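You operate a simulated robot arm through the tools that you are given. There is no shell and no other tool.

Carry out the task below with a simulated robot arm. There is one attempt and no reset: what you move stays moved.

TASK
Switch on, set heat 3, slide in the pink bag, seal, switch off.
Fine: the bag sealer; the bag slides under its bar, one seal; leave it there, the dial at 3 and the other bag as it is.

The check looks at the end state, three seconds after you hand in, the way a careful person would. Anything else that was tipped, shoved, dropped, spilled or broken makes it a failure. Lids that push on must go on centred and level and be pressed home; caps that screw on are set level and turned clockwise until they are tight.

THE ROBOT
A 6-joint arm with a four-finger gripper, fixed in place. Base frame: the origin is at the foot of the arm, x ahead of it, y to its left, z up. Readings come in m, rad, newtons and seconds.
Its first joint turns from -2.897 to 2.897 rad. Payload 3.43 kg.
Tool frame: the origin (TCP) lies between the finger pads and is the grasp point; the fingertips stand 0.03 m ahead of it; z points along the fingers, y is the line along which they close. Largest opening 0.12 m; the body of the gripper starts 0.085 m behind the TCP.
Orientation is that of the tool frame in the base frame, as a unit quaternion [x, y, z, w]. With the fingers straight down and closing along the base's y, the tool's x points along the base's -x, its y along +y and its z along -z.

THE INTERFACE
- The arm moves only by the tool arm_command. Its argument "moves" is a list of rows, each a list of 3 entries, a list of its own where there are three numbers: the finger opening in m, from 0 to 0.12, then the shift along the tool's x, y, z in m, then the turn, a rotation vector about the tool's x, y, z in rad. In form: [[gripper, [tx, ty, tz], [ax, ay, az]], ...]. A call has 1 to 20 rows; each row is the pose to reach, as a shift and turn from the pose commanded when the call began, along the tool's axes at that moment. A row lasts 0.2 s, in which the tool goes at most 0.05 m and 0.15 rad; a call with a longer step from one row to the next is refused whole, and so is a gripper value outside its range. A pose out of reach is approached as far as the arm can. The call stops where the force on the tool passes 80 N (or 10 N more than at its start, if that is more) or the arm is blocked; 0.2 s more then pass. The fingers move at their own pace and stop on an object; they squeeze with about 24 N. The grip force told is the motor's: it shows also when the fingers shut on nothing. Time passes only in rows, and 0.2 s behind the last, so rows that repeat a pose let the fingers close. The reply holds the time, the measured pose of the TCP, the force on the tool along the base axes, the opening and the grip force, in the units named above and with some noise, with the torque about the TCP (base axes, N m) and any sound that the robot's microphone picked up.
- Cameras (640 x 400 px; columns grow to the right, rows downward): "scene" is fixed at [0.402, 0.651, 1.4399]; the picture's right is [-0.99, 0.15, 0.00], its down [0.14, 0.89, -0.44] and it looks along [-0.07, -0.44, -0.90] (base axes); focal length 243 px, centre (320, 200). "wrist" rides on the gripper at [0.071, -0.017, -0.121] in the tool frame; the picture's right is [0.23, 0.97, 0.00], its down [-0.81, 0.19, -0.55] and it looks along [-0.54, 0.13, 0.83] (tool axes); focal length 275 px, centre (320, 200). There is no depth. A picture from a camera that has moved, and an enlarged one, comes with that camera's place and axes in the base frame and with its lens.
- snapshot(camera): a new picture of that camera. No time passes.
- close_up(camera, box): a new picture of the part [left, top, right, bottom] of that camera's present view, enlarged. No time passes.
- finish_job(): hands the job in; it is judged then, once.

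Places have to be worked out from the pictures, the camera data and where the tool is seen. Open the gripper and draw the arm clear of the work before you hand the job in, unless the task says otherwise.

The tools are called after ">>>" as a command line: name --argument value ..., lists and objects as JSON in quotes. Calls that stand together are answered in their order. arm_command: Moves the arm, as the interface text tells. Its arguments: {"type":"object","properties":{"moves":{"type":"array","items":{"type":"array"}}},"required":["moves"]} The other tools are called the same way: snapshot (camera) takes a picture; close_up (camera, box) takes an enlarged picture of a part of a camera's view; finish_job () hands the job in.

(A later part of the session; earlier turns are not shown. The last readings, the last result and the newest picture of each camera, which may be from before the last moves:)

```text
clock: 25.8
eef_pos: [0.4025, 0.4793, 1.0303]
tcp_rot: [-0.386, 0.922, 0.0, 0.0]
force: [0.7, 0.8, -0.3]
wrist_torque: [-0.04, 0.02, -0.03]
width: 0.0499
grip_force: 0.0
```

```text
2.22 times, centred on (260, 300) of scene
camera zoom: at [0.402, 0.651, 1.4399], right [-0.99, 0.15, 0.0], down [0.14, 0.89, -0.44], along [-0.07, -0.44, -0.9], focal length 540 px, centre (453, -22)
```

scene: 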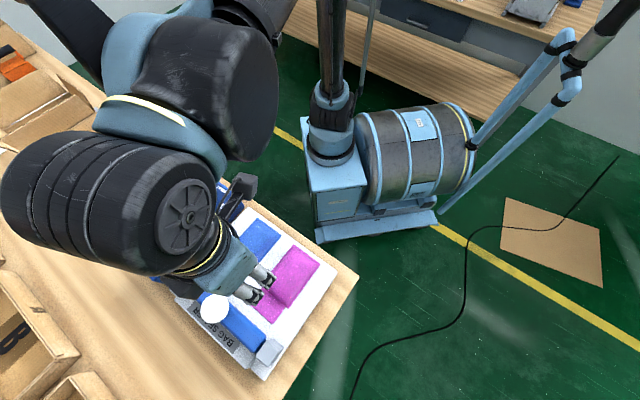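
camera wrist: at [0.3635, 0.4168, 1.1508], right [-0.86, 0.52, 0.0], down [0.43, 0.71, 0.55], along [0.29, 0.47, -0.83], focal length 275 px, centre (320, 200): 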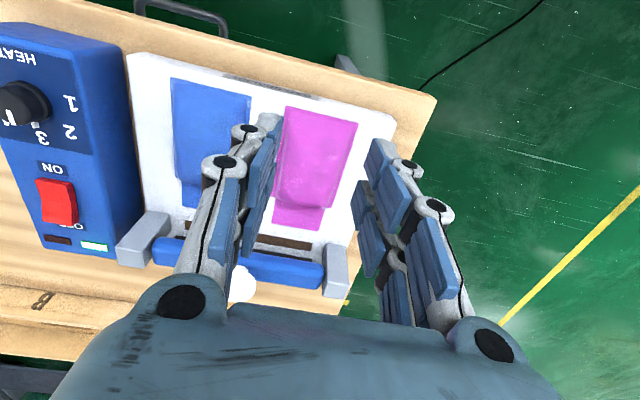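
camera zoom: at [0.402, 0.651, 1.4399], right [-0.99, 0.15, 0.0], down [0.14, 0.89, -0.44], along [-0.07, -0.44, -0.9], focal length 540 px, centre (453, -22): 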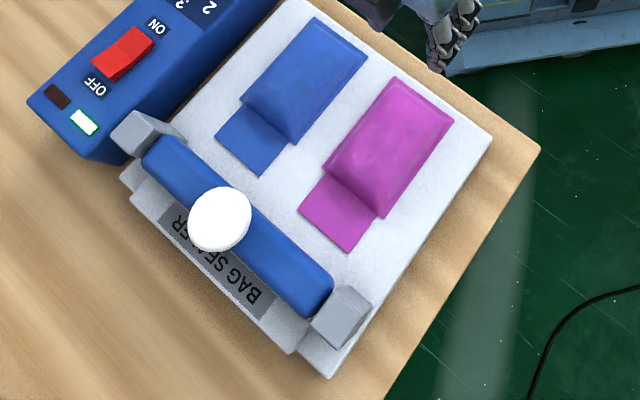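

From this view: bag body spans p≈0.645–0.775 with its centre at s≈0.06, flap end at p≈0.82, strip centred at p≈0.853, so a slide of about 5.3 cm puts the flap mid over the strip. I'll push from behind with two spread fingers; first descend behind the bag (p≈0.62) to just above plate height.

>>> arm_command --moves '[[0.05, [0.004, 0.0107, 0.04], [0, 0, 0]], [0.05, [0.004, 0.0107, 0.08], [0, 0, 0]], [0.05, [0.004, 0.0107, 0.12], [0, 0, 0]], [0.05, [0.004, 0.0107, 0.145], [0, 0, 0]], [0.05, [0.004, 0.0107, 0.155], [0, 0, 0]], [0.05, [0.004, 0.0107, 0.155], [0, 0, 0]]]'

>>> snapshot --camera "wrist"

>>> close_up --camera "scene" --box '[230, 200, 370, 330]'

```text
clock: 27.2
eef_pos: [0.3921, 0.4874, 0.8772]
tcp_rot: [-0.387, 0.922, -0.001, 0.0]
force: [-0.1, -0.3, -0.2]
wrist_torque: [0.03, -0.04, -0.02]
width: 0.0501
grip_force: 0.1
```

```text
taken
camera wrist: at [0.353, 0.425, 0.9972], right [-0.86, 0.52, 0.0], down [0.43, 0.71, 0.55], along [0.29, 0.47, -0.83], focal length 275 px, centre (320, 200)
```

wrist: 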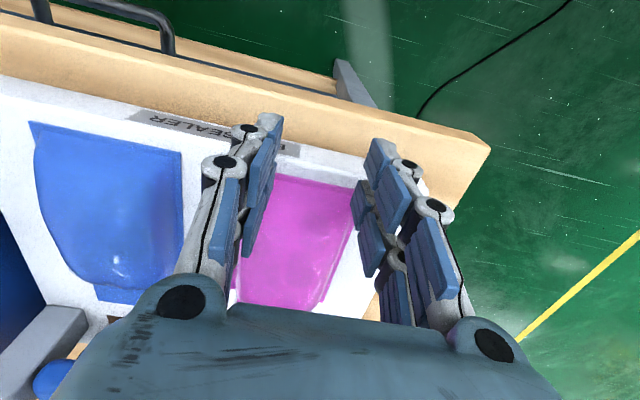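

```text
3.08 times, centred on (300, 265) of scene
camera zoom: at [0.402, 0.651, 1.4399], right [-0.99, 0.15, 0.0], down [0.14, 0.89, -0.44], along [-0.07, -0.44, -0.9], focal length 747 px, centre (382, 0)
```

zoom: 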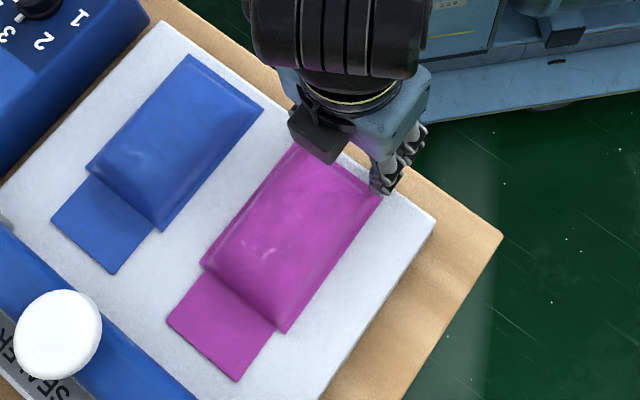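

The fingers are behind the bag with roughly 1.5 cm clearance and the tips at z≈0.847. I lower slowly to about 0.83.

>>> arm_command --moves '[[0.05, [0, -0.002, 0.006], [0, 0, 0]], [0.05, [0, -0.002, 0.011], [0, 0, 0]], [0.05, [0, -0.002, 0.015], [0, 0, 0]], [0.05, [0, -0.002, 0.015], [0, 0, 0]]]'

>>> snapshot --camera "wrist"

>>> close_up --camera "wrist" --box '[230, 90, 430, 215]'

```text
clock: 28.3
eef_pos: [0.3832, 0.4877, 0.8672]
tcp_rot: [-0.386, 0.922, -0.003, 0.007]
force: [0.5, 0.7, -0.2]
wrist_torque: [-0.01, 0.1, 0.02]
width: 0.0499
grip_force: 0.0
stopped in row 4: the force on the tool passed its limit at 99 N (the readings are from after the stop); the commanded pose is now the measured one
```

```text
taken
camera wrist: at [0.3425, 0.4249, 0.9874], right [-0.86, 0.52, -0.01], down [0.42, 0.71, 0.56], along [0.3, 0.47, -0.83], focal length 275 px, centre (320, 200)
```

wrist: 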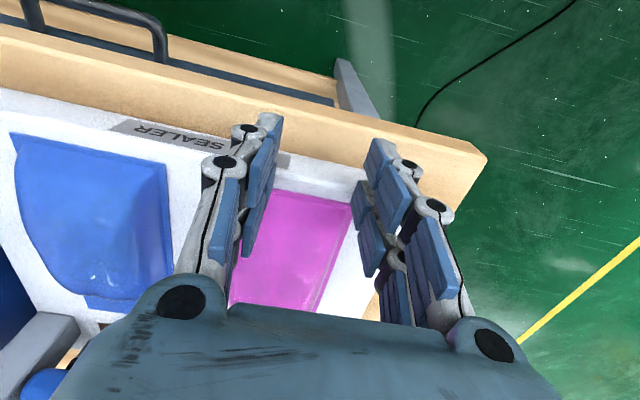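

```text
3.20 times, centred on (330, 152) of wrist
camera zoom: at [0.3425, 0.4249, 0.9874], right [-0.86, 0.52, -0.01], down [0.42, 0.71, 0.56], along [0.3, 0.47, -0.83], focal length 881 px, centre (288, 352)
```

zoom: 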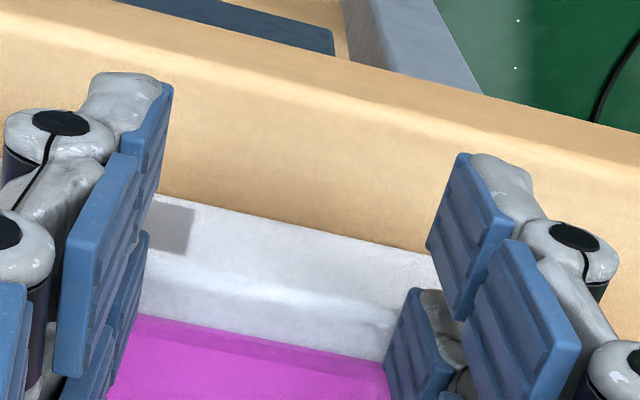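

The tips touched the plate's front edge (contact with TCP at z≈0.865), so plate level is a bit higher relative to the tool than I estimated. I lift 6 mm, level the tool and re-centre on the bag, then check nothing moved.

>>> arm_command --moves '[[0.05, [0, 0, -0.004], [0, 0, 0]], [0.05, [0, -0.004, -0.006], [-0.0054, 0.0053, 0]], [0.05, [0, -0.009, -0.006], [-0.0108, 0.0107, 0]], [0.05, [0, -0.009, -0.006], [-0.0108, 0.0107, 0]]]'

>>> close_up --camera "wrist" --box '[230, 90, 430, 215]'

>>> close_up --camera "scene" --box '[230, 200, 370, 330]'

>>> snapshot --camera "scene"

```text
clock: 29.3
eef_pos: [0.391, 0.4813, 0.8743]
tcp_rot: [-0.387, 0.922, 0.0, 0.0]
force: [0.2, -0.5, 0.0]
wrist_torque: [0.01, 0.01, 0.0]
width: 0.05
grip_force: 0.1
```

```text
3.20 times, centred on (330, 152) of wrist
camera zoom: at [0.3516, 0.419, 0.9936], right [-0.85, 0.52, 0.0], down [0.43, 0.71, 0.55], along [0.29, 0.47, -0.83], focal length 881 px, centre (288, 352)
```

zoom: 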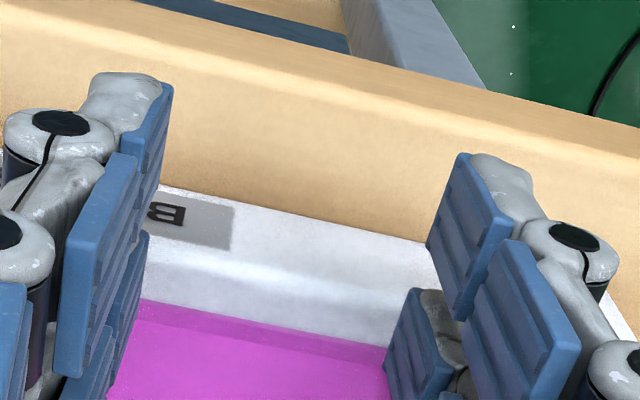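

```text
3.08 times, centred on (300, 265) of scene
camera zoom: at [0.402, 0.651, 1.4399], right [-0.99, 0.15, 0.0], down [0.14, 0.89, -0.44], along [-0.07, -0.44, -0.9], focal length 747 px, centre (382, 0)
```

zoom: 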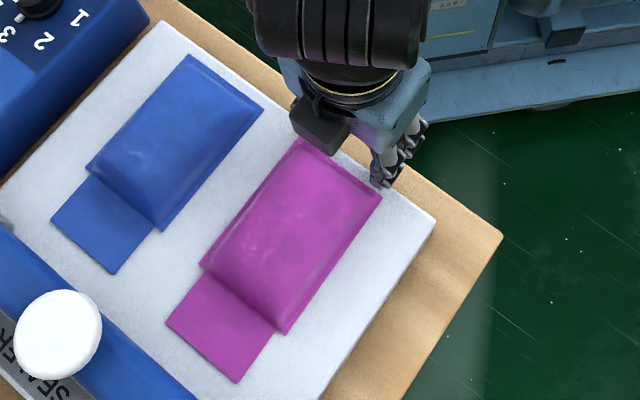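

```text
taken
```

scene: 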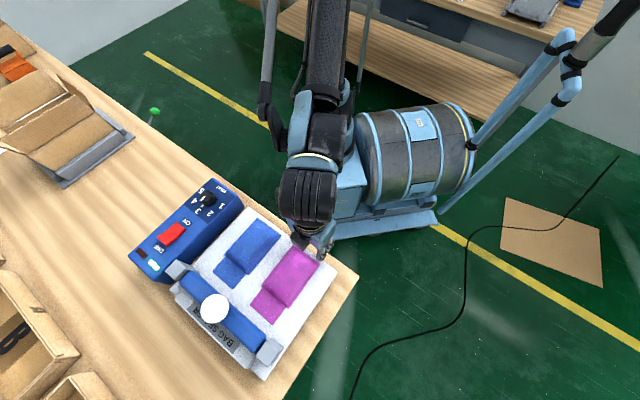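

Everything is unmoved. I now push forward along the slide axis 3 cm to make first contact and nudge the bag slightly, then check.

>>> arm_command --moves '[[0.05, [0, 0.001, 0.002], [0, 0, 0]], [0.05, [-0.008, 0.001, 0.003], [0, 0, 0]], [0.05, [-0.014, 0.001, 0.003], [0, 0, 0]], [0.05, [-0.018, 0.001, 0.003], [0, 0, 0]], [0.05, [-0.022, 0.001, 0.003], [0, 0, 0]], [0.05, [-0.026, 0.001, 0.003], [0, 0, 0]], [0.05, [-0.03, 0.001, 0.003], [0, 0, 0]], [0.05, [-0.03, 0.001, 0.003], [0, 0, 0]]]'

>>> close_up --camera "wrist" --box '[190, 90, 430, 240]'

>>> close_up --camera "scene" --box '[230, 200, 370, 330]'

```text
clock: 31.1
eef_pos: [0.4095, 0.5038, 0.8704]
tcp_rot: [-0.388, 0.922, 0.001, -0.001]
force: [-0.3, -0.1, -0.1]
wrist_torque: [-0.02, 0.01, -0.01]
width: 0.0504
grip_force: 0.1
```

```text
2.67 times, centred on (310, 165) of wrist
camera zoom: at [0.3712, 0.4408, 0.9911], right [-0.86, 0.52, 0.0], down [0.43, 0.71, 0.55], along [0.29, 0.47, -0.83], focal length 734 px, centre (347, 293)
```

zoom: 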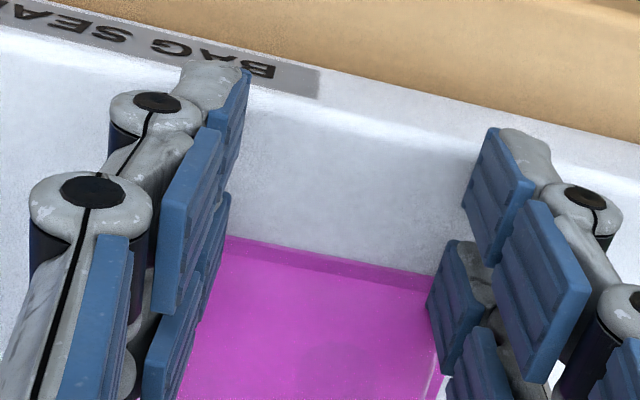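

```text
3.08 times, centred on (300, 265) of scene
camera zoom: at [0.402, 0.651, 1.4399], right [-0.99, 0.15, 0.0], down [0.14, 0.89, -0.44], along [-0.07, -0.44, -0.9], focal length 747 px, centre (382, 0)
```

zoom: 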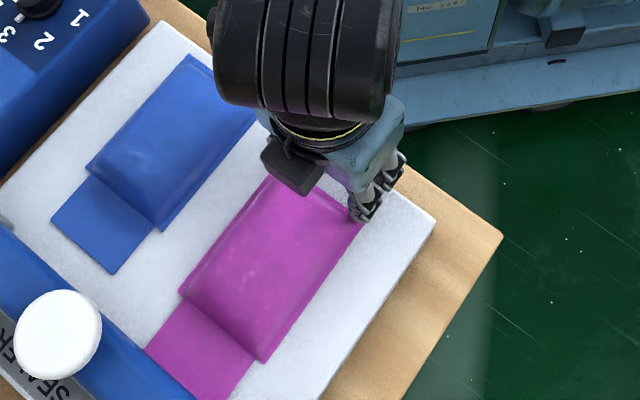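

The bag slid straight by about 2.5 cm, parallel to the axis, with the flap end now near the bar. I push another 1.5 cm and look again.

>>> arm_command --moves '[[0.05, [-0.004, 0, 0], [0, 0, 0]], [0.05, [-0.008, 0, 0], [0, 0, 0]], [0.05, [-0.012, 0, 0], [0, 0, 0]], [0.05, [-0.016, 0, 0], [0, 0, 0]], [0.05, [-0.016, 0, 0], [0, 0, 0]]]'

>>> snapshot --camera "wrist"

>>> close_up --camera "scene" --box '[200, 230, 330, 360]'

```text
clock: 32.3
eef_pos: [0.4203, 0.5153, 0.8701]
tcp_rot: [-0.387, 0.922, 0.001, -0.001]
force: [-0.3, 0.3, 0.0]
wrist_torque: [-0.01, -0.01, -0.01]
width: 0.0502
grip_force: 0.0
```

```text
taken
camera wrist: at [0.3821, 0.4528, 0.9908], right [-0.86, 0.52, 0.0], down [0.43, 0.71, 0.55], along [0.29, 0.47, -0.83], focal length 275 px, centre (320, 200)
```

wrist: 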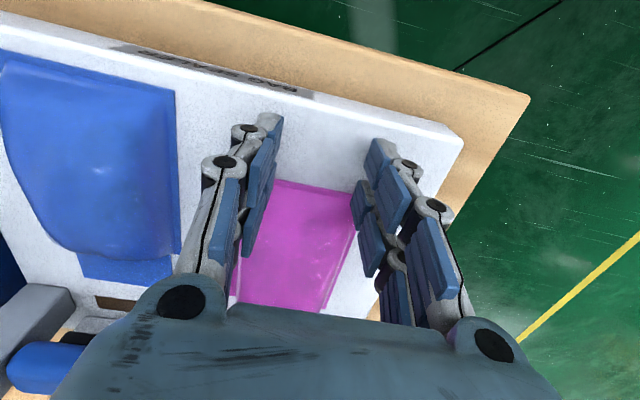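

```text
3.08 times, centred on (265, 295) of scene
camera zoom: at [0.402, 0.651, 1.4399], right [-0.99, 0.15, 0.0], down [0.14, 0.89, -0.44], along [-0.07, -0.44, -0.9], focal length 747 px, centre (489, -92)
```

zoom: 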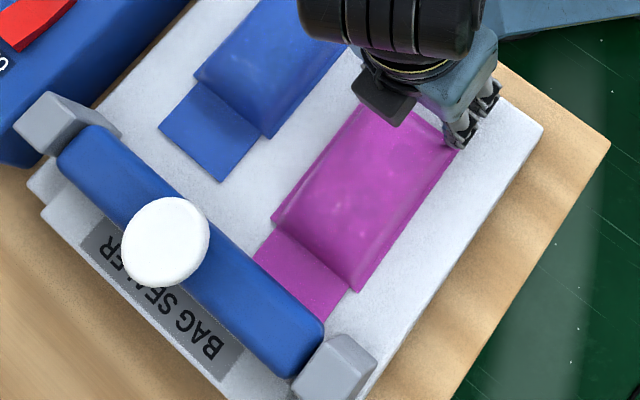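

The flap now goes under the bar (body front at p≈0.813, bar front edge at ≈0.836, strip at ≈0.853). I push a final 1.3 cm so the flap fully spans the strip while the body stays clear of the bar.

>>> arm_command --moves '[[0.05, [-0.004, 0, 0], [0, 0, 0]], [0.05, [-0.008, 0, 0], [0, 0, 0]], [0.05, [-0.011, 0, 0], [0, 0, 0]], [0.05, [-0.013, 0, 0], [0, 0, 0]], [0.05, [-0.013, 0, 0], [0, 0, 0]]]'

>>> close_up --camera "scene" --box '[200, 230, 330, 360]'

>>> snapshot --camera "wrist"

```text
clock: 33.5
eef_pos: [0.4307, 0.5249, 0.8699]
tcp_rot: [-0.387, 0.922, 0.001, -0.001]
force: [0.0, 0.0, -0.2]
wrist_torque: [-0.03, 0.02, 0.0]
width: 0.0502
grip_force: 0.1
```

```text
3.08 times, centred on (265, 295) of scene
camera zoom: at [0.402, 0.651, 1.4399], right [-0.99, 0.15, 0.0], down [0.14, 0.89, -0.44], along [-0.07, -0.44, -0.9], focal length 747 px, centre (489, -92)
```

zoom: 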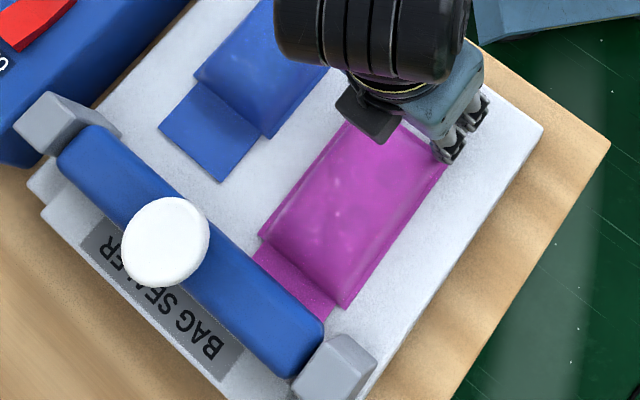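

```text
taken
camera wrist: at [0.3922, 0.4618, 0.9903], right [-0.86, 0.52, 0.0], down [0.43, 0.71, 0.55], along [0.29, 0.47, -0.83], focal length 275 px, centre (320, 200)
```

wrist: 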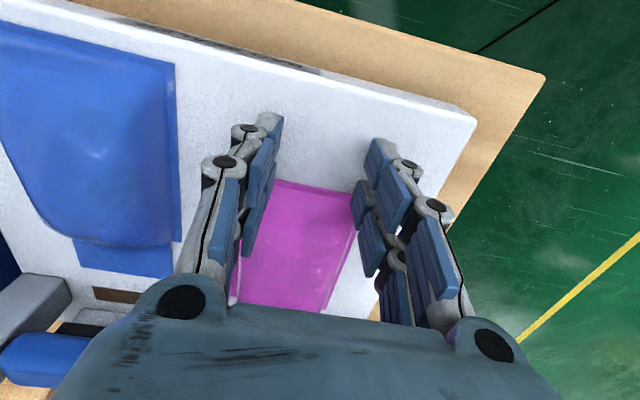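

The flap now spans the strip (body front at p≈0.826, flap end ≈0.873) and the bag is straight. I back the fingers off and rise, then move to look at the bar's white knob.

>>> arm_command --moves '[[0.05, [0.015, 0, 0], [0, 0, 0]], [0.05, [0.02, 0, -0.02], [0, 0, 0]], [0.05, [0.02, 0, -0.06], [0, 0, 0]], [0.06, [0.02, -0.01, -0.105], [0, 0, 0]], [0.08, [0.01, -0.03, -0.15], [0, 0, 0]], [0.08, [-0.03, -0.05, -0.17], [0, 0, 0]], [0.08, [-0.07, -0.065, -0.17], [0, 0, 0]], [0.08, [-0.11, -0.07, -0.17], [0, 0, 0]], [0.08, [-0.11, -0.07, -0.17], [0, 0, 0]]]'

>>> snapshot --camera "wrist"

>>> close_up --camera "scene" --box '[150, 200, 350, 390]'

```text
refused: row 5 steps farther than a row can; nothing moved
```

```text
taken
camera wrist: at [0.3922, 0.4618, 0.9903], right [-0.86, 0.52, 0.0], down [0.43, 0.71, 0.55], along [0.29, 0.47, -0.83], focal length 275 px, centre (320, 200)
```

wrist: 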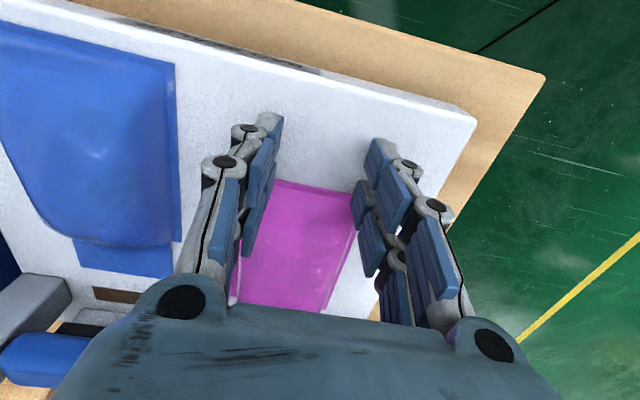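

```text
2.11 times, centred on (250, 295) of scene
camera zoom: at [0.402, 0.651, 1.4399], right [-0.99, 0.15, 0.0], down [0.14, 0.89, -0.44], along [-0.07, -0.44, -0.9], focal length 511 px, centre (467, 0)
```

zoom: 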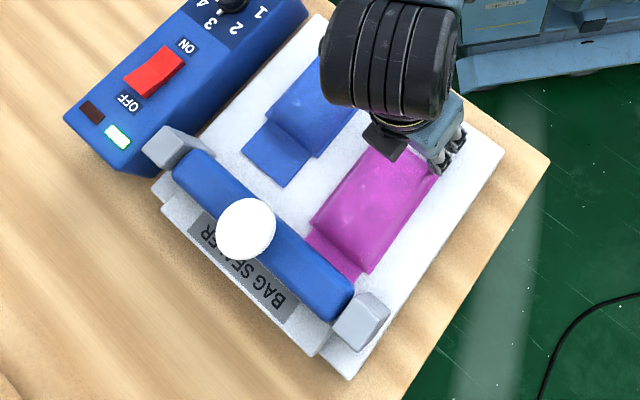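

The call was refused because one step was slightly too long; nothing moved. I repeat it with smaller steps.

>>> arm_command --moves '[[0.05, [0.015, 0, 0], [0, 0, 0]], [0.05, [0.02, 0, -0.02], [0, 0, 0]], [0.05, [0.02, 0, -0.06], [0, 0, 0]], [0.06, [0.02, 0, -0.1], [0, 0, 0]], [0.08, [0.02, -0.01, -0.14], [0, 0, 0]], [0.08, [0.0, -0.03, -0.165], [0, 0, 0]], [0.08, [-0.03, -0.05, -0.17], [0, 0, 0]], [0.08, [-0.07, -0.065, -0.17], [0, 0, 0]], [0.08, [-0.11, -0.07, -0.17], [0, 0, 0]], [0.08, [-0.11, -0.07, -0.17], [0, 0, 0]]]'

>>> snapshot --camera "wrist"

>>> snapshot --camera "scene"

```text
clock: 35.7
eef_pos: [0.5601, 0.5545, 1.0377]
tcp_rot: [-0.387, 0.922, 0.001, 0.0]
force: [-0.5, -0.2, 0.5]
wrist_torque: [-0.05, -0.01, -0.03]
width: 0.0799
grip_force: 0.1
```

```text
taken
camera wrist: at [0.5194, 0.4919, 1.158], right [-0.86, 0.52, 0.0], down [0.43, 0.71, 0.55], along [0.29, 0.47, -0.83], focal length 275 px, centre (320, 200)
```

wrist: 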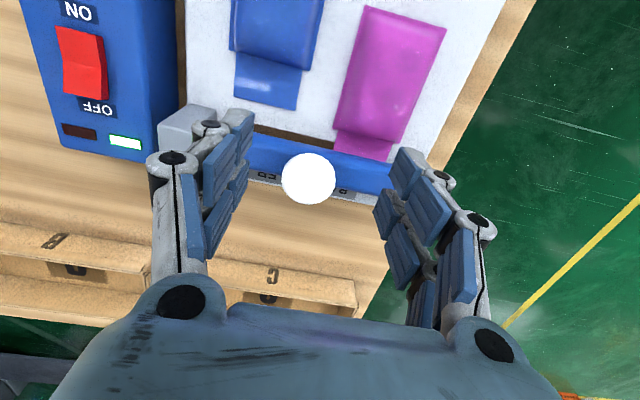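

```text
taken
```

scene: 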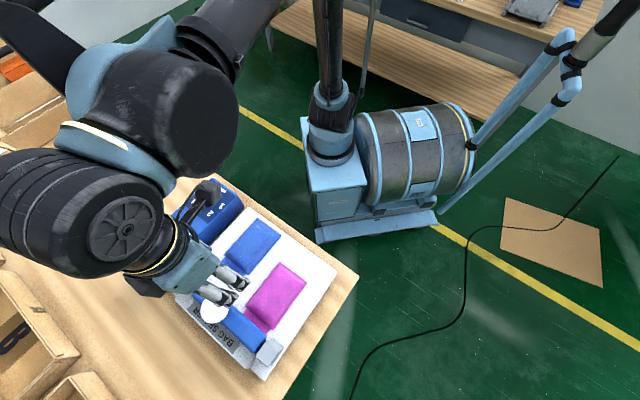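

The bag is in place and the mushroom-shaped white knob is at about p≈0.85, s≈−0.007, z≈0.92 (cap ≈5.5 cm wide). I close the fingers and move over the knob's centre.

>>> arm_command --moves '[[0.0, [-0.02, 0.002, 0.0], [0, 0, 0]], [0.0, [-0.045, 0.004, 0.0], [0, 0, 0]], [0.0, [-0.062, 0.004, 0.015], [0, 0, 0]], [0.0, [-0.062, 0.004, 0.03], [0, 0, 0]], [0.0, [-0.062, 0.004, 0.03], [0, 0, 0]]]'

>>> snapshot --camera "wrist"

>>> close_up --camera "scene" --box '[130, 220, 300, 380]'

```text
clock: 36.9
eef_pos: [0.5999, 0.6004, 1.0096]
tcp_rot: [-0.387, 0.922, 0.001, 0.0]
force: [-0.7, -0.3, 0.1]
wrist_torque: [0.01, 0.04, 0.03]
width: 0.0
grip_force: 24.1
```

```text
taken
camera wrist: at [0.5597, 0.538, 1.1305], right [-0.85, 0.52, 0.0], down [0.43, 0.71, 0.55], along [0.29, 0.47, -0.83], focal length 275 px, centre (320, 200)
```

wrist: 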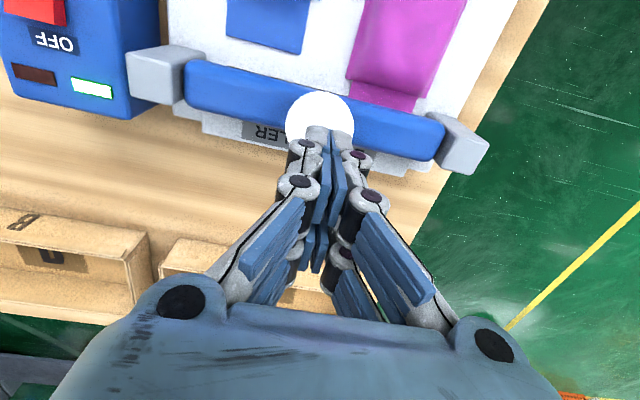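

```text
2.50 times, centred on (215, 300) of scene
camera zoom: at [0.402, 0.651, 1.4399], right [-0.99, 0.15, 0.0], down [0.14, 0.89, -0.44], along [-0.07, -0.44, -0.9], focal length 607 px, centre (582, -50)
```

zoom: 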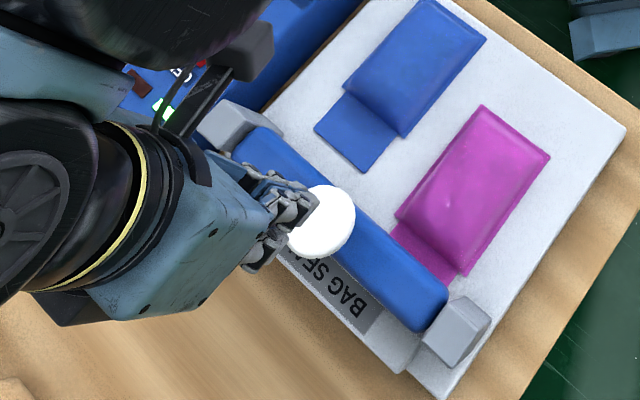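

The fingertips are over the cap centre and both lamps are visible in the wrist view. I lower toward the cap in small steps.

>>> arm_command --moves '[[0.0, [0.002, 0, 0.015], [0, 0, 0]], [0.0, [0.003, 0, 0.026], [0, 0, 0]], [0.0, [0.003, 0, 0.03], [0, 0, 0]], [0.0, [0.003, 0, 0.033], [0, 0, 0]], [0.0, [0.003, 0, 0.035], [0, 0, 0]], [0.0, [0.003, 0, 0.037], [0, 0, 0]], [0.0, [0.003, 0, 0.039], [0, 0, 0]]]'

>>> snapshot --camera "wrist"

```text
clock: 38.5
eef_pos: [0.5972, 0.5969, 0.9712]
tcp_rot: [-0.387, 0.922, 0.001, -0.001]
force: [0.1, 0.1, -1.1]
wrist_torque: [0.01, -0.01, -0.02]
width: 0.0
grip_force: 23.9
```

```text
taken
camera wrist: at [0.558, 0.5354, 1.092], right [-0.86, 0.52, 0.0], down [0.43, 0.71, 0.55], along [0.29, 0.47, -0.83], focal length 275 px, centre (320, 200)
```

wrist: 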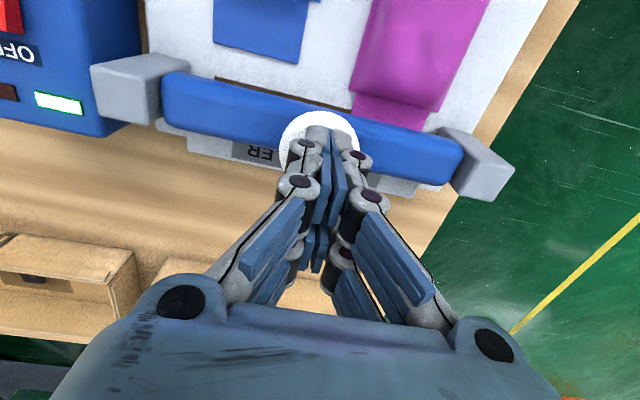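

No contact yet at TCP z≈0.971. I keep lowering in 2 mm steps.

>>> arm_command --moves '[[0.0, [0, 0, 0.002], [0, 0, 0]], [0.0, [0, 0, 0.004], [0, 0, 0]], [0.0, [0, 0, 0.006], [0, 0, 0]], [0.0, [0, 0, 0.008], [0, 0, 0]], [0.0, [0, 0, 0.01], [0, 0, 0]]]'

>>> snapshot --camera "wrist"

```text
clock: 39.7
eef_pos: [0.5969, 0.5992, 0.9612]
tcp_rot: [-0.387, 0.922, 0.001, -0.001]
force: [-0.6, -0.4, -0.5]
wrist_torque: [0.02, 0.0, 0.01]
width: 0.0001
grip_force: 24.5
```

```text
taken
camera wrist: at [0.5572, 0.5365, 1.0829], right [-0.86, 0.52, 0.0], down [0.43, 0.71, 0.55], along [0.29, 0.47, -0.83], focal length 275 px, centre (320, 200)
```

wrist: 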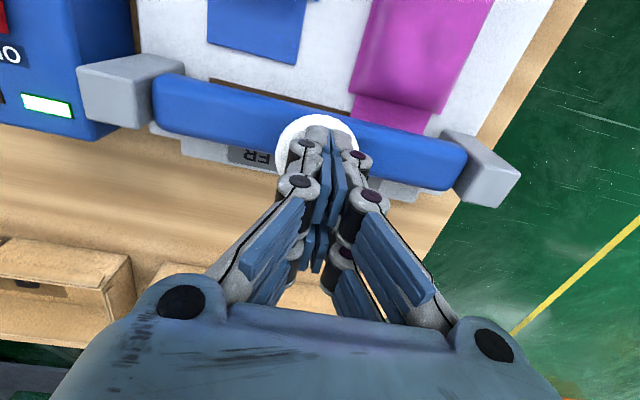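

Still no contact. I continue down another centimetre in 2 mm steps.

>>> arm_command --moves '[[0.0, [0, 0, 0.002], [0, 0, 0]], [0.0, [0, 0, 0.004], [0, 0, 0]], [0.0, [0, 0, 0.006], [0, 0, 0]], [0.0, [0, 0, 0.008], [0, 0, 0]], [0.0, [0, 0, 0.01], [0, 0, 0]]]'

>>> snapshot --camera "wrist"

>>> close_up --camera "scene" --box '[130, 220, 300, 380]'

```text
clock: 40.9
eef_pos: [0.5964, 0.5984, 0.9518]
tcp_rot: [-0.387, 0.922, 0.0, 0.0]
force: [0.3, -0.7, 2.3]
wrist_torque: [-0.01, -0.01, -0.02]
width: 0.0063
grip_force: 33.5
```

```text
taken
camera wrist: at [0.5574, 0.5353, 1.0718], right [-0.85, 0.52, 0.0], down [0.43, 0.71, 0.55], along [0.29, 0.47, -0.83], focal length 275 px, centre (320, 200)
```

wrist: 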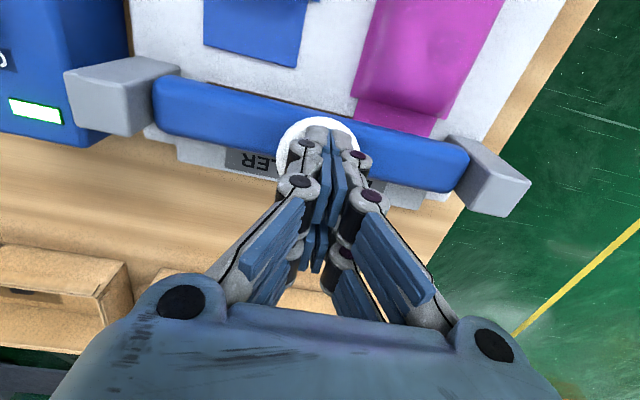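

```text
2.50 times, centred on (215, 300) of scene
camera zoom: at [0.402, 0.651, 1.4399], right [-0.99, 0.15, 0.0], down [0.14, 0.89, -0.44], along [-0.07, -0.44, -0.9], focal length 607 px, centre (582, -50)
```

zoom: 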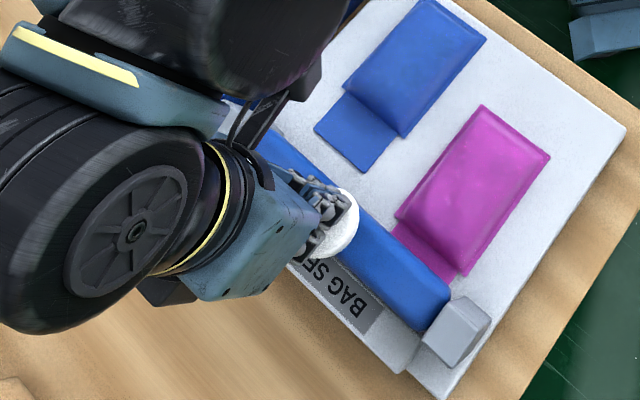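

The tips have just touched the cap (about 2 N). I continue pressing in 2 mm steps, watching force, bar and lamps.

>>> arm_command --moves '[[0.0, [0, 0, 0.002], [0, 0, 0]], [0.0, [0, 0, 0.004], [0, 0, 0]], [0.0, [0, 0, 0.006], [0, 0, 0]]]'

>>> snapshot --camera "wrist"

>>> close_up --camera "scene" --box '[130, 220, 300, 380]'

```text
clock: 41.7
eef_pos: [0.5963, 0.598, 0.9448]
tcp_rot: [-0.387, 0.922, 0.0, 0.0]
force: [1.7, 0.1, 1.7]
wrist_torque: [-0.01, -0.06, 0.03]
width: 0.0059
grip_force: 33.4
```

```text
taken
camera wrist: at [0.5571, 0.5352, 1.065], right [-0.86, 0.52, 0.0], down [0.43, 0.71, 0.55], along [0.29, 0.47, -0.83], focal length 275 px, centre (320, 200)
```

wrist: 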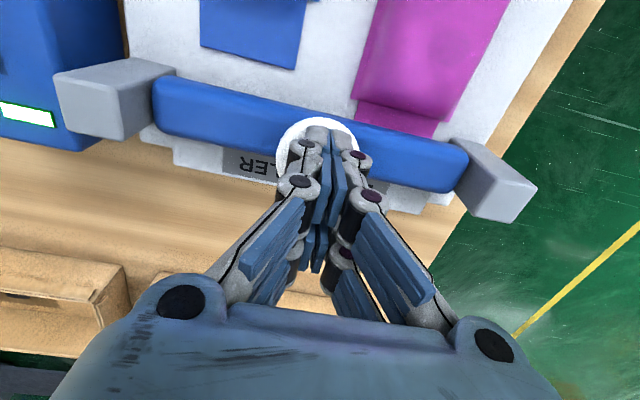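

```text
2.50 times, centred on (215, 300) of scene
camera zoom: at [0.402, 0.651, 1.4399], right [-0.99, 0.15, 0.0], down [0.14, 0.89, -0.44], along [-0.07, -0.44, -0.9], focal length 607 px, centre (582, -50)
```

zoom: 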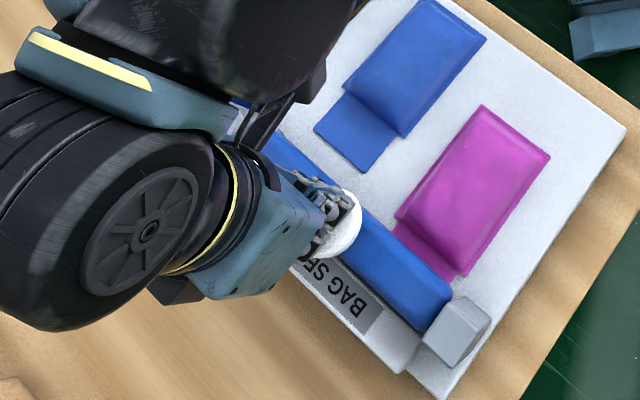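

The bar is coming down with a light spring force (about 2 N). I continue until it bottoms on the flap.

>>> arm_command --moves '[[0.0, [0, 0, 0.002], [0, 0, 0]], [0.0, [0, 0, 0.004], [0, 0, 0]], [0.0, [0, 0, 0.006], [0, 0, 0]], [0.0, [0, 0, 0.008], [0, 0, 0]]]'

>>> snapshot --camera "wrist"

```text
clock: 42.7
eef_pos: [0.5978, 0.5989, 0.9377]
tcp_rot: [-0.386, 0.922, 0.0, -0.001]
force: [-0.4, -0.8, 2.6]
wrist_torque: [-0.02, 0.01, 0.03]
width: 0.0061
grip_force: 33.8
```

```text
taken
camera wrist: at [0.5576, 0.536, 1.0581], right [-0.86, 0.52, 0.0], down [0.43, 0.71, 0.55], along [0.29, 0.47, -0.83], focal length 275 px, centre (320, 200)
```

wrist: 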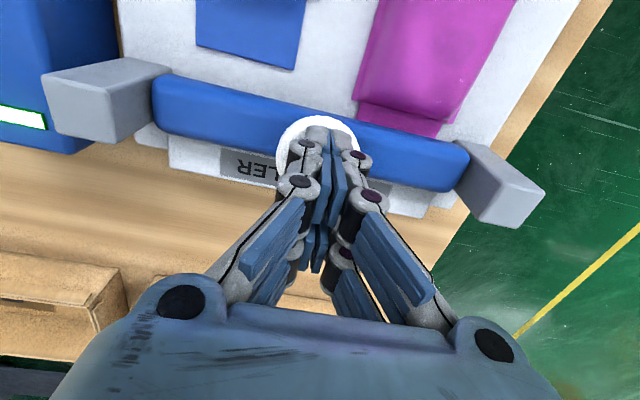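

The bar continues down with little resistance. I keep going in 2 mm steps.

>>> arm_command --moves '[[0.0, [0, 0, 0.002], [0, 0, 0]], [0.0, [0, 0, 0.004], [0, 0, 0]], [0.0, [0, 0, 0.006], [0, 0, 0]], [0.0, [0, 0, 0.008], [0, 0, 0]]]'

>>> snapshot --camera "wrist"

>>> close_up --camera "scene" --box '[130, 220, 300, 380]'

```text
clock: 43.7
eef_pos: [0.597, 0.5984, 0.9314]
tcp_rot: [-0.386, 0.922, 0.001, 0.001]
force: [2.1, 9.0, 32.0]
wrist_torque: [0.24, -0.1, -0.04]
width: 0.006
grip_force: 33.4
```

```text
taken
camera wrist: at [0.5578, 0.5352, 1.0516], right [-0.86, 0.52, 0.0], down [0.43, 0.71, 0.55], along [0.29, 0.47, -0.83], focal length 275 px, centre (320, 200)
```

wrist: 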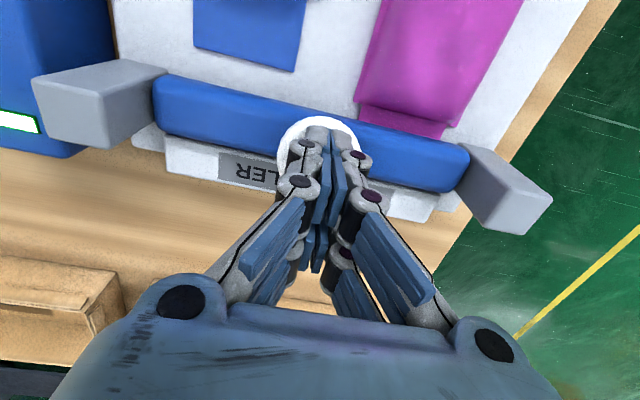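

```text
2.50 times, centred on (215, 300) of scene
camera zoom: at [0.402, 0.651, 1.4399], right [-0.99, 0.15, 0.0], down [0.14, 0.89, -0.44], along [-0.07, -0.44, -0.9], focal length 607 px, centre (582, -50)
```

zoom: 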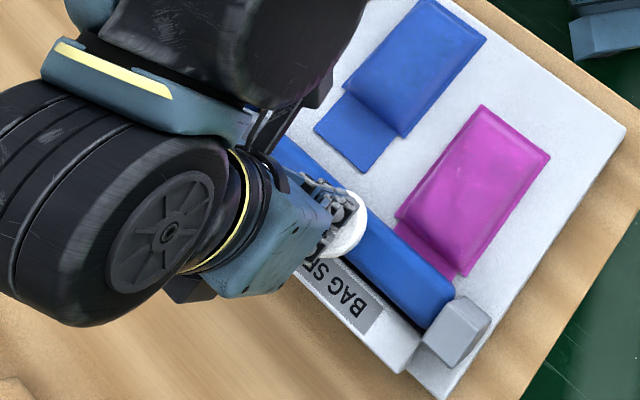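

The force has risen to 32 N: the bar is down on the flap. I hold it there for a couple of seconds with slightly more pressure and listen for any signal.

>>> arm_command --moves '[[0.0, [0, 0, 0.0005], [0, 0, 0]], [0.0, [0, 0, 0.0005], [0, 0, 0]], [0.0, [0, 0, 0.0005], [0, 0, 0]], [0.0, [0, 0, 0.0005], [0, 0, 0]], [0.0, [0, 0, 0.0005], [0, 0, 0]], [0.0, [0, 0, 0.0005], [0, 0, 0]], [0.0, [0, 0, 0.0005], [0, 0, 0]], [0.0, [0, 0, 0.0005], [0, 0, 0]]]'

>>> snapshot --camera "wrist"

>>> snapshot --camera "scene"

```text
clock: 44.7
eef_pos: [0.5852, 0.6, 0.9365]
tcp_rot: [-0.387, 0.922, -0.001, 0.007]
force: [0.6, 0.1, 1.3]
wrist_torque: [-0.11, 0.25, 0.01]
width: 0.0063
grip_force: 33.6
stopped in row 4: the force on the tool passed its limit at 80 N (the readings are from after the stop); the commanded pose is now the measured one
```

```text
taken
camera wrist: at [0.5453, 0.5357, 1.0568], right [-0.86, 0.52, -0.01], down [0.43, 0.71, 0.56], along [0.3, 0.47, -0.83], focal length 275 px, centre (320, 200)
```

wrist: 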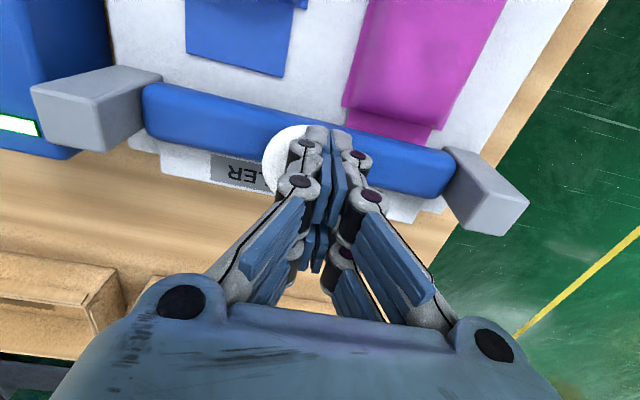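

```text
taken
```

scene: 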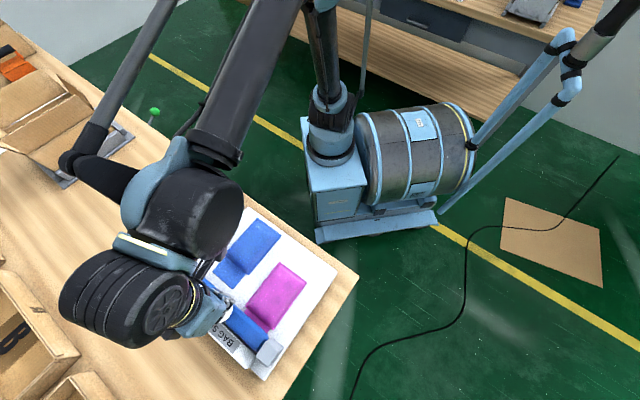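

The force crept up to the 80 N limit after about a second of holding, and the stop relaxed the arm: the bar has risen about 5 mm. Before doing anything more, I look for evidence of whether a seal was made.

>>> close_up --camera "wrist" --box '[320, 60, 480, 170]'

>>> close_up --camera "wrist" --box '[0, 80, 120, 160]'

>>> close_up --camera "scene" --box '[200, 250, 320, 370]'

```text
3.64 times, centred on (400, 115) of wrist
camera zoom: at [0.5453, 0.5357, 1.0568], right [-0.86, 0.52, -0.01], down [0.43, 0.71, 0.56], along [0.3, 0.47, -0.83], focal length 1001 px, centre (29, 509)
```

zoom: 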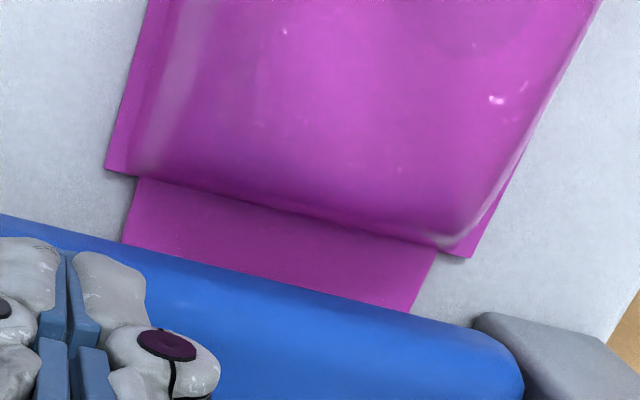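

```text
5.00 times, centred on (60, 120) of wrist
camera zoom: at [0.5453, 0.5357, 1.0568], right [-0.86, 0.52, -0.01], down [0.43, 0.71, 0.56], along [0.3, 0.47, -0.83], focal length 1376 px, centre (1620, 600)
```

zoom: 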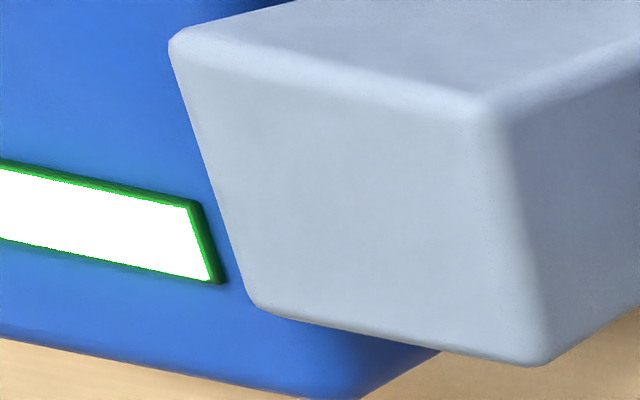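

```text
3.33 times, centred on (260, 310) of scene
camera zoom: at [0.402, 0.651, 1.4399], right [-0.99, 0.15, 0.0], down [0.14, 0.89, -0.44], along [-0.07, -0.44, -0.9], focal length 810 px, centre (520, -167)
```

zoom: 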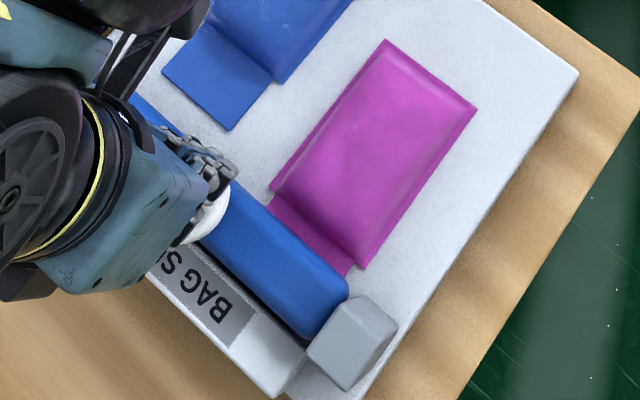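

No visible mark yet, and the red lamp is just outside the view. I turn the tool in place by +0.3 rad about its own axis (tips staying put on the cap) to bring both lamps into the wrist picture.

>>> arm_command --moves '[[0.0, [0, 0, -0.001], [0, 0, 0.1]], [0.0, [0, 0, -0.001], [0, 0, 0.2]], [0.0, [0, 0, -0.001], [0, 0, 0.3]], [0.0, [0, 0, -0.001], [0, 0, 0.35]]]'

>>> snapshot --camera "wrist"

```text
clock: 45.7
eef_pos: [0.5858, 0.5976, 0.9362]
tcp_rot: [-0.219, 0.976, 0.0, 0.007]
force: [0.7, -1.9, 2.2]
wrist_torque: [-0.06, -0.02, 0.0]
width: 0.0058
grip_force: 32.8
```

```text
taken
camera wrist: at [0.5265, 0.5527, 1.0573], right [-0.62, 0.78, -0.01], down [0.64, 0.52, 0.56], along [0.44, 0.35, -0.83], focal length 275 px, centre (320, 200)
```

wrist: 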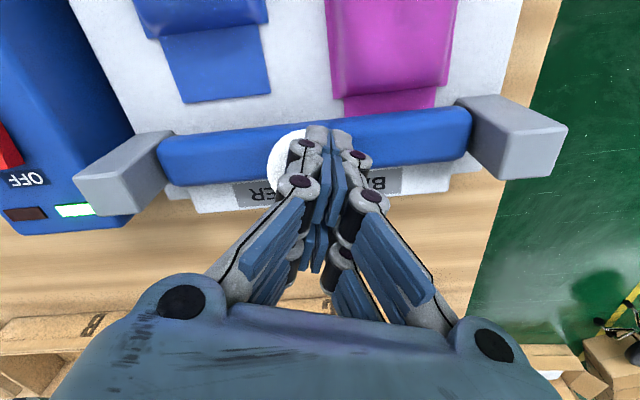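

Both lamps are now in view: red dark, green lit. I raise the tool so the bar springs up and inspect the flap for a seal line before deciding.

>>> arm_command --moves '[[0.0, [0, 0, -0.005], [0, 0, 0.35]], [0.0, [0, 0, -0.01], [0, 0, 0.35]], [0.0, [0, 0, -0.02], [0, 0, 0.35]], [0.0, [0, 0, -0.04], [0, 0, 0.35]], [0.0, [0, 0, -0.06], [0, 0, 0.35]], [0.0, [0, 0, -0.06], [0, 0, 0.35]]]'

>>> snapshot --camera "wrist"

>>> close_up --camera "scene" --box '[200, 250, 320, 370]'

```text
refused: row 1 steps farther than a row can; nothing moved
```

```text
taken
camera wrist: at [0.5265, 0.5527, 1.0573], right [-0.62, 0.78, -0.01], down [0.64, 0.52, 0.56], along [0.44, 0.35, -0.83], focal length 275 px, centre (320, 200)
```

wrist: 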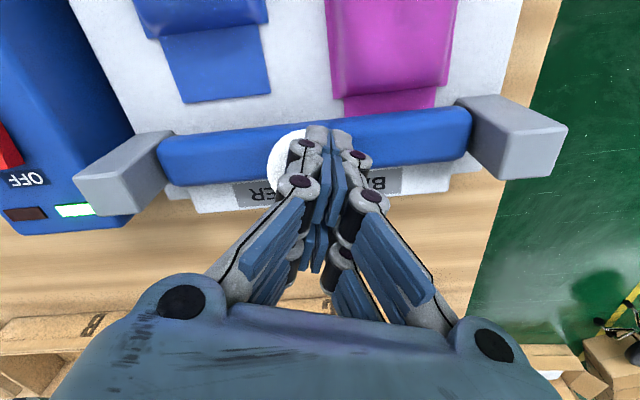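

```text
3.33 times, centred on (260, 310) of scene
camera zoom: at [0.402, 0.651, 1.4399], right [-0.99, 0.15, 0.0], down [0.14, 0.89, -0.44], along [-0.07, -0.44, -0.9], focal length 810 px, centre (520, -167)
```

zoom: 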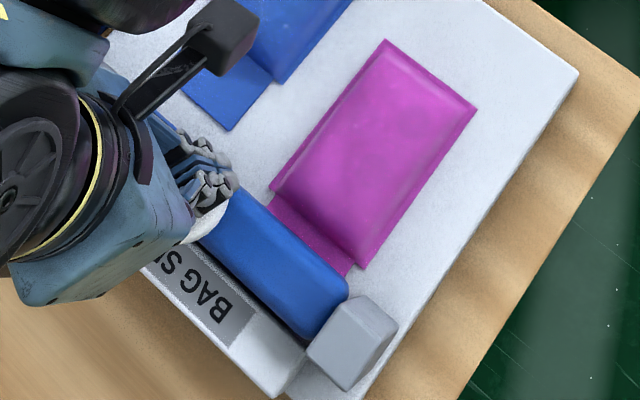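

The refused call carried a leftover rotation; nothing moved. I raise straight up with only the small tilt correction.

>>> arm_command --moves '[[0.0, [0, 0, -0.005], [0, 0, 0]], [0.0, [0, 0, -0.01], [0, 0, 0]], [0.0, [0, 0, -0.02], [0, 0, 0]], [0.0, [0, 0, -0.04], [-0.003, 0.0137, 0]], [0.0, [0, 0, -0.06], [-0.003, 0.0137, 0]], [0.0, [0, 0, -0.06], [-0.003, 0.0137, 0]]]'

>>> snapshot --camera "wrist"

>>> close_up --camera "scene" --box '[200, 250, 320, 370]'

>>> close_up --camera "wrist" --box '[300, 20, 480, 150]'

```text
clock: 47.1
eef_pos: [0.5865, 0.5978, 0.9982]
tcp_rot: [-0.22, 0.975, -0.001, -0.001]
force: [-0.2, 0.6, 0.6]
wrist_torque: [0.03, -0.01, -0.01]
width: 0.0001
grip_force: 32.8
```

```text
taken
camera wrist: at [0.5275, 0.5522, 1.1187], right [-0.63, 0.78, 0.0], down [0.65, 0.52, 0.55], along [0.43, 0.35, -0.83], focal length 275 px, centre (320, 200)
```

wrist: 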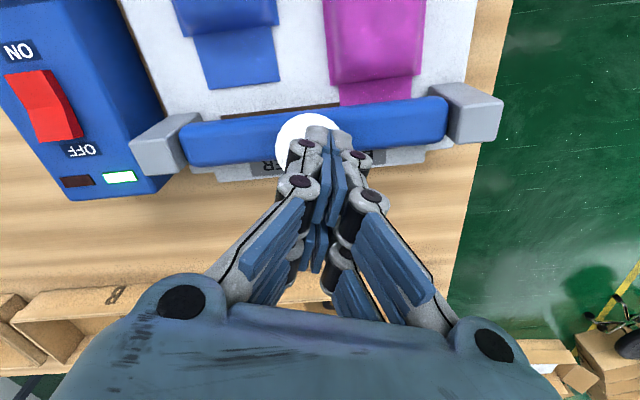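

```text
3.33 times, centred on (260, 310) of scene
camera zoom: at [0.402, 0.651, 1.4399], right [-0.99, 0.15, 0.0], down [0.14, 0.89, -0.44], along [-0.07, -0.44, -0.9], focal length 810 px, centre (520, -167)
```

zoom: 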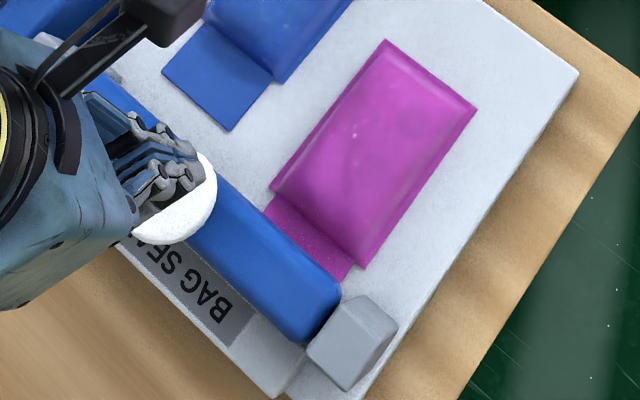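

```text
3.08 times, centred on (390, 85) of wrist
camera zoom: at [0.5275, 0.5522, 1.1187], right [-0.63, 0.78, 0.0], down [0.65, 0.52, 0.55], along [0.43, 0.35, -0.83], focal length 847 px, centre (105, 554)
```

zoom: 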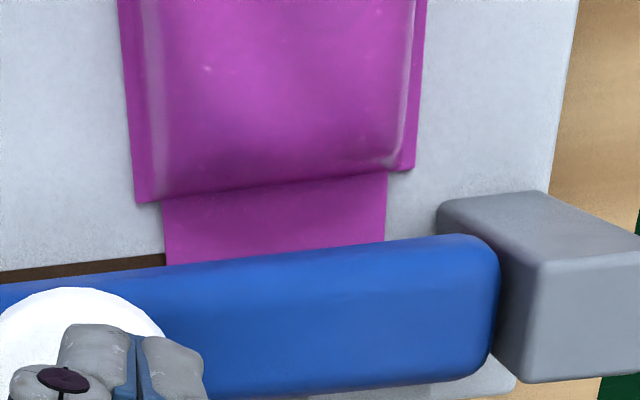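

The bar sprang back up; both lamps unchanged. To see the flap under the bar, I move the camera back and low over the bag (fingers open wide) for a view beneath the bar.

>>> arm_command --moves '[[0.06, [0.02, 0, -0.02], [0, 0, -0.05]], [0.12, [0.06, 0.0005, -0.02], [0, 0, -0.12]], [0.12, [0.1, 0.001, -0.02], [0, 0, -0.2]], [0.12, [0.14, 0.002, -0.01], [0, 0, -0.28]], [0.12, [0.1684, 0.0023, 0.015], [0, 0, -0.35]], [0.12, [0.1684, 0.0023, 0.045], [0, 0, -0.35]], [0.12, [0.1684, 0.0023, 0.068], [0, 0, -0.35]], [0.12, [0.1684, 0.0023, 0.068], [0, 0, -0.35]]]'

>>> snapshot --camera "wrist"

>>> close_up --camera "wrist" --box '[200, 180, 400, 310]'

>>> close_up --camera "scene" --box '[130, 220, 330, 380]'

```text
clock: 48.9
eef_pos: [0.433, 0.5281, 0.9317]
tcp_rot: [-0.386, 0.922, 0.0, 0.0]
force: [-0.1, -0.4, 0.3]
wrist_torque: [0.0, -0.02, -0.01]
width: 0.12
grip_force: 0.1
```

```text
taken
camera wrist: at [0.3936, 0.465, 1.0515], right [-0.86, 0.52, 0.0], down [0.43, 0.71, 0.55], along [0.29, 0.47, -0.83], focal length 275 px, centre (320, 200)
```

wrist: 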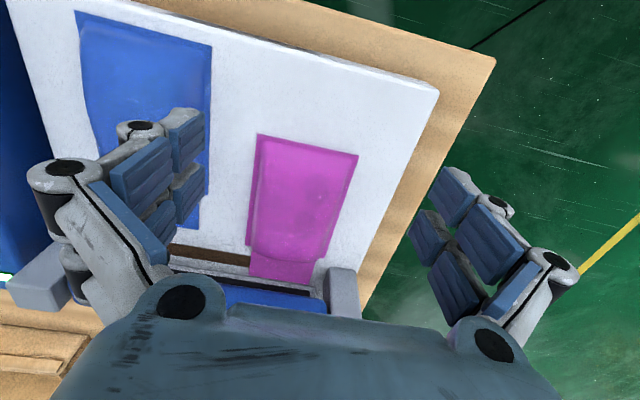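

```text
3.08 times, centred on (300, 245) of wrist
camera zoom: at [0.3936, 0.465, 1.0515], right [-0.86, 0.52, 0.0], down [0.43, 0.71, 0.55], along [0.29, 0.47, -0.83], focal length 847 px, centre (382, 62)
```

zoom: 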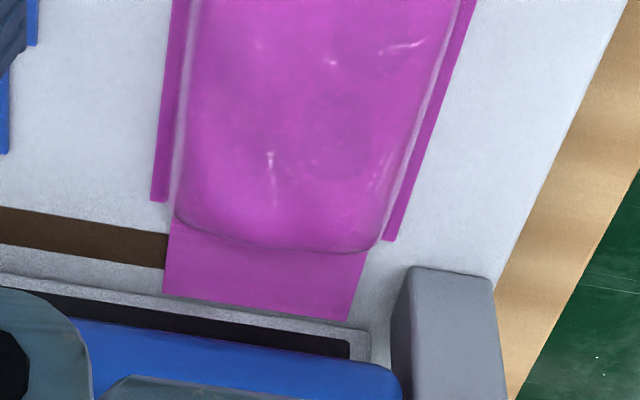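

```text
2.50 times, centred on (230, 300) of scene
camera zoom: at [0.402, 0.651, 1.4399], right [-0.99, 0.15, 0.0], down [0.14, 0.89, -0.44], along [-0.07, -0.44, -0.9], focal length 607 px, centre (545, -50)
```

zoom: 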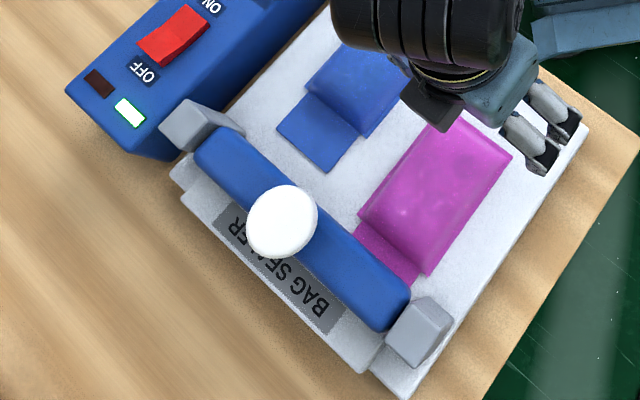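

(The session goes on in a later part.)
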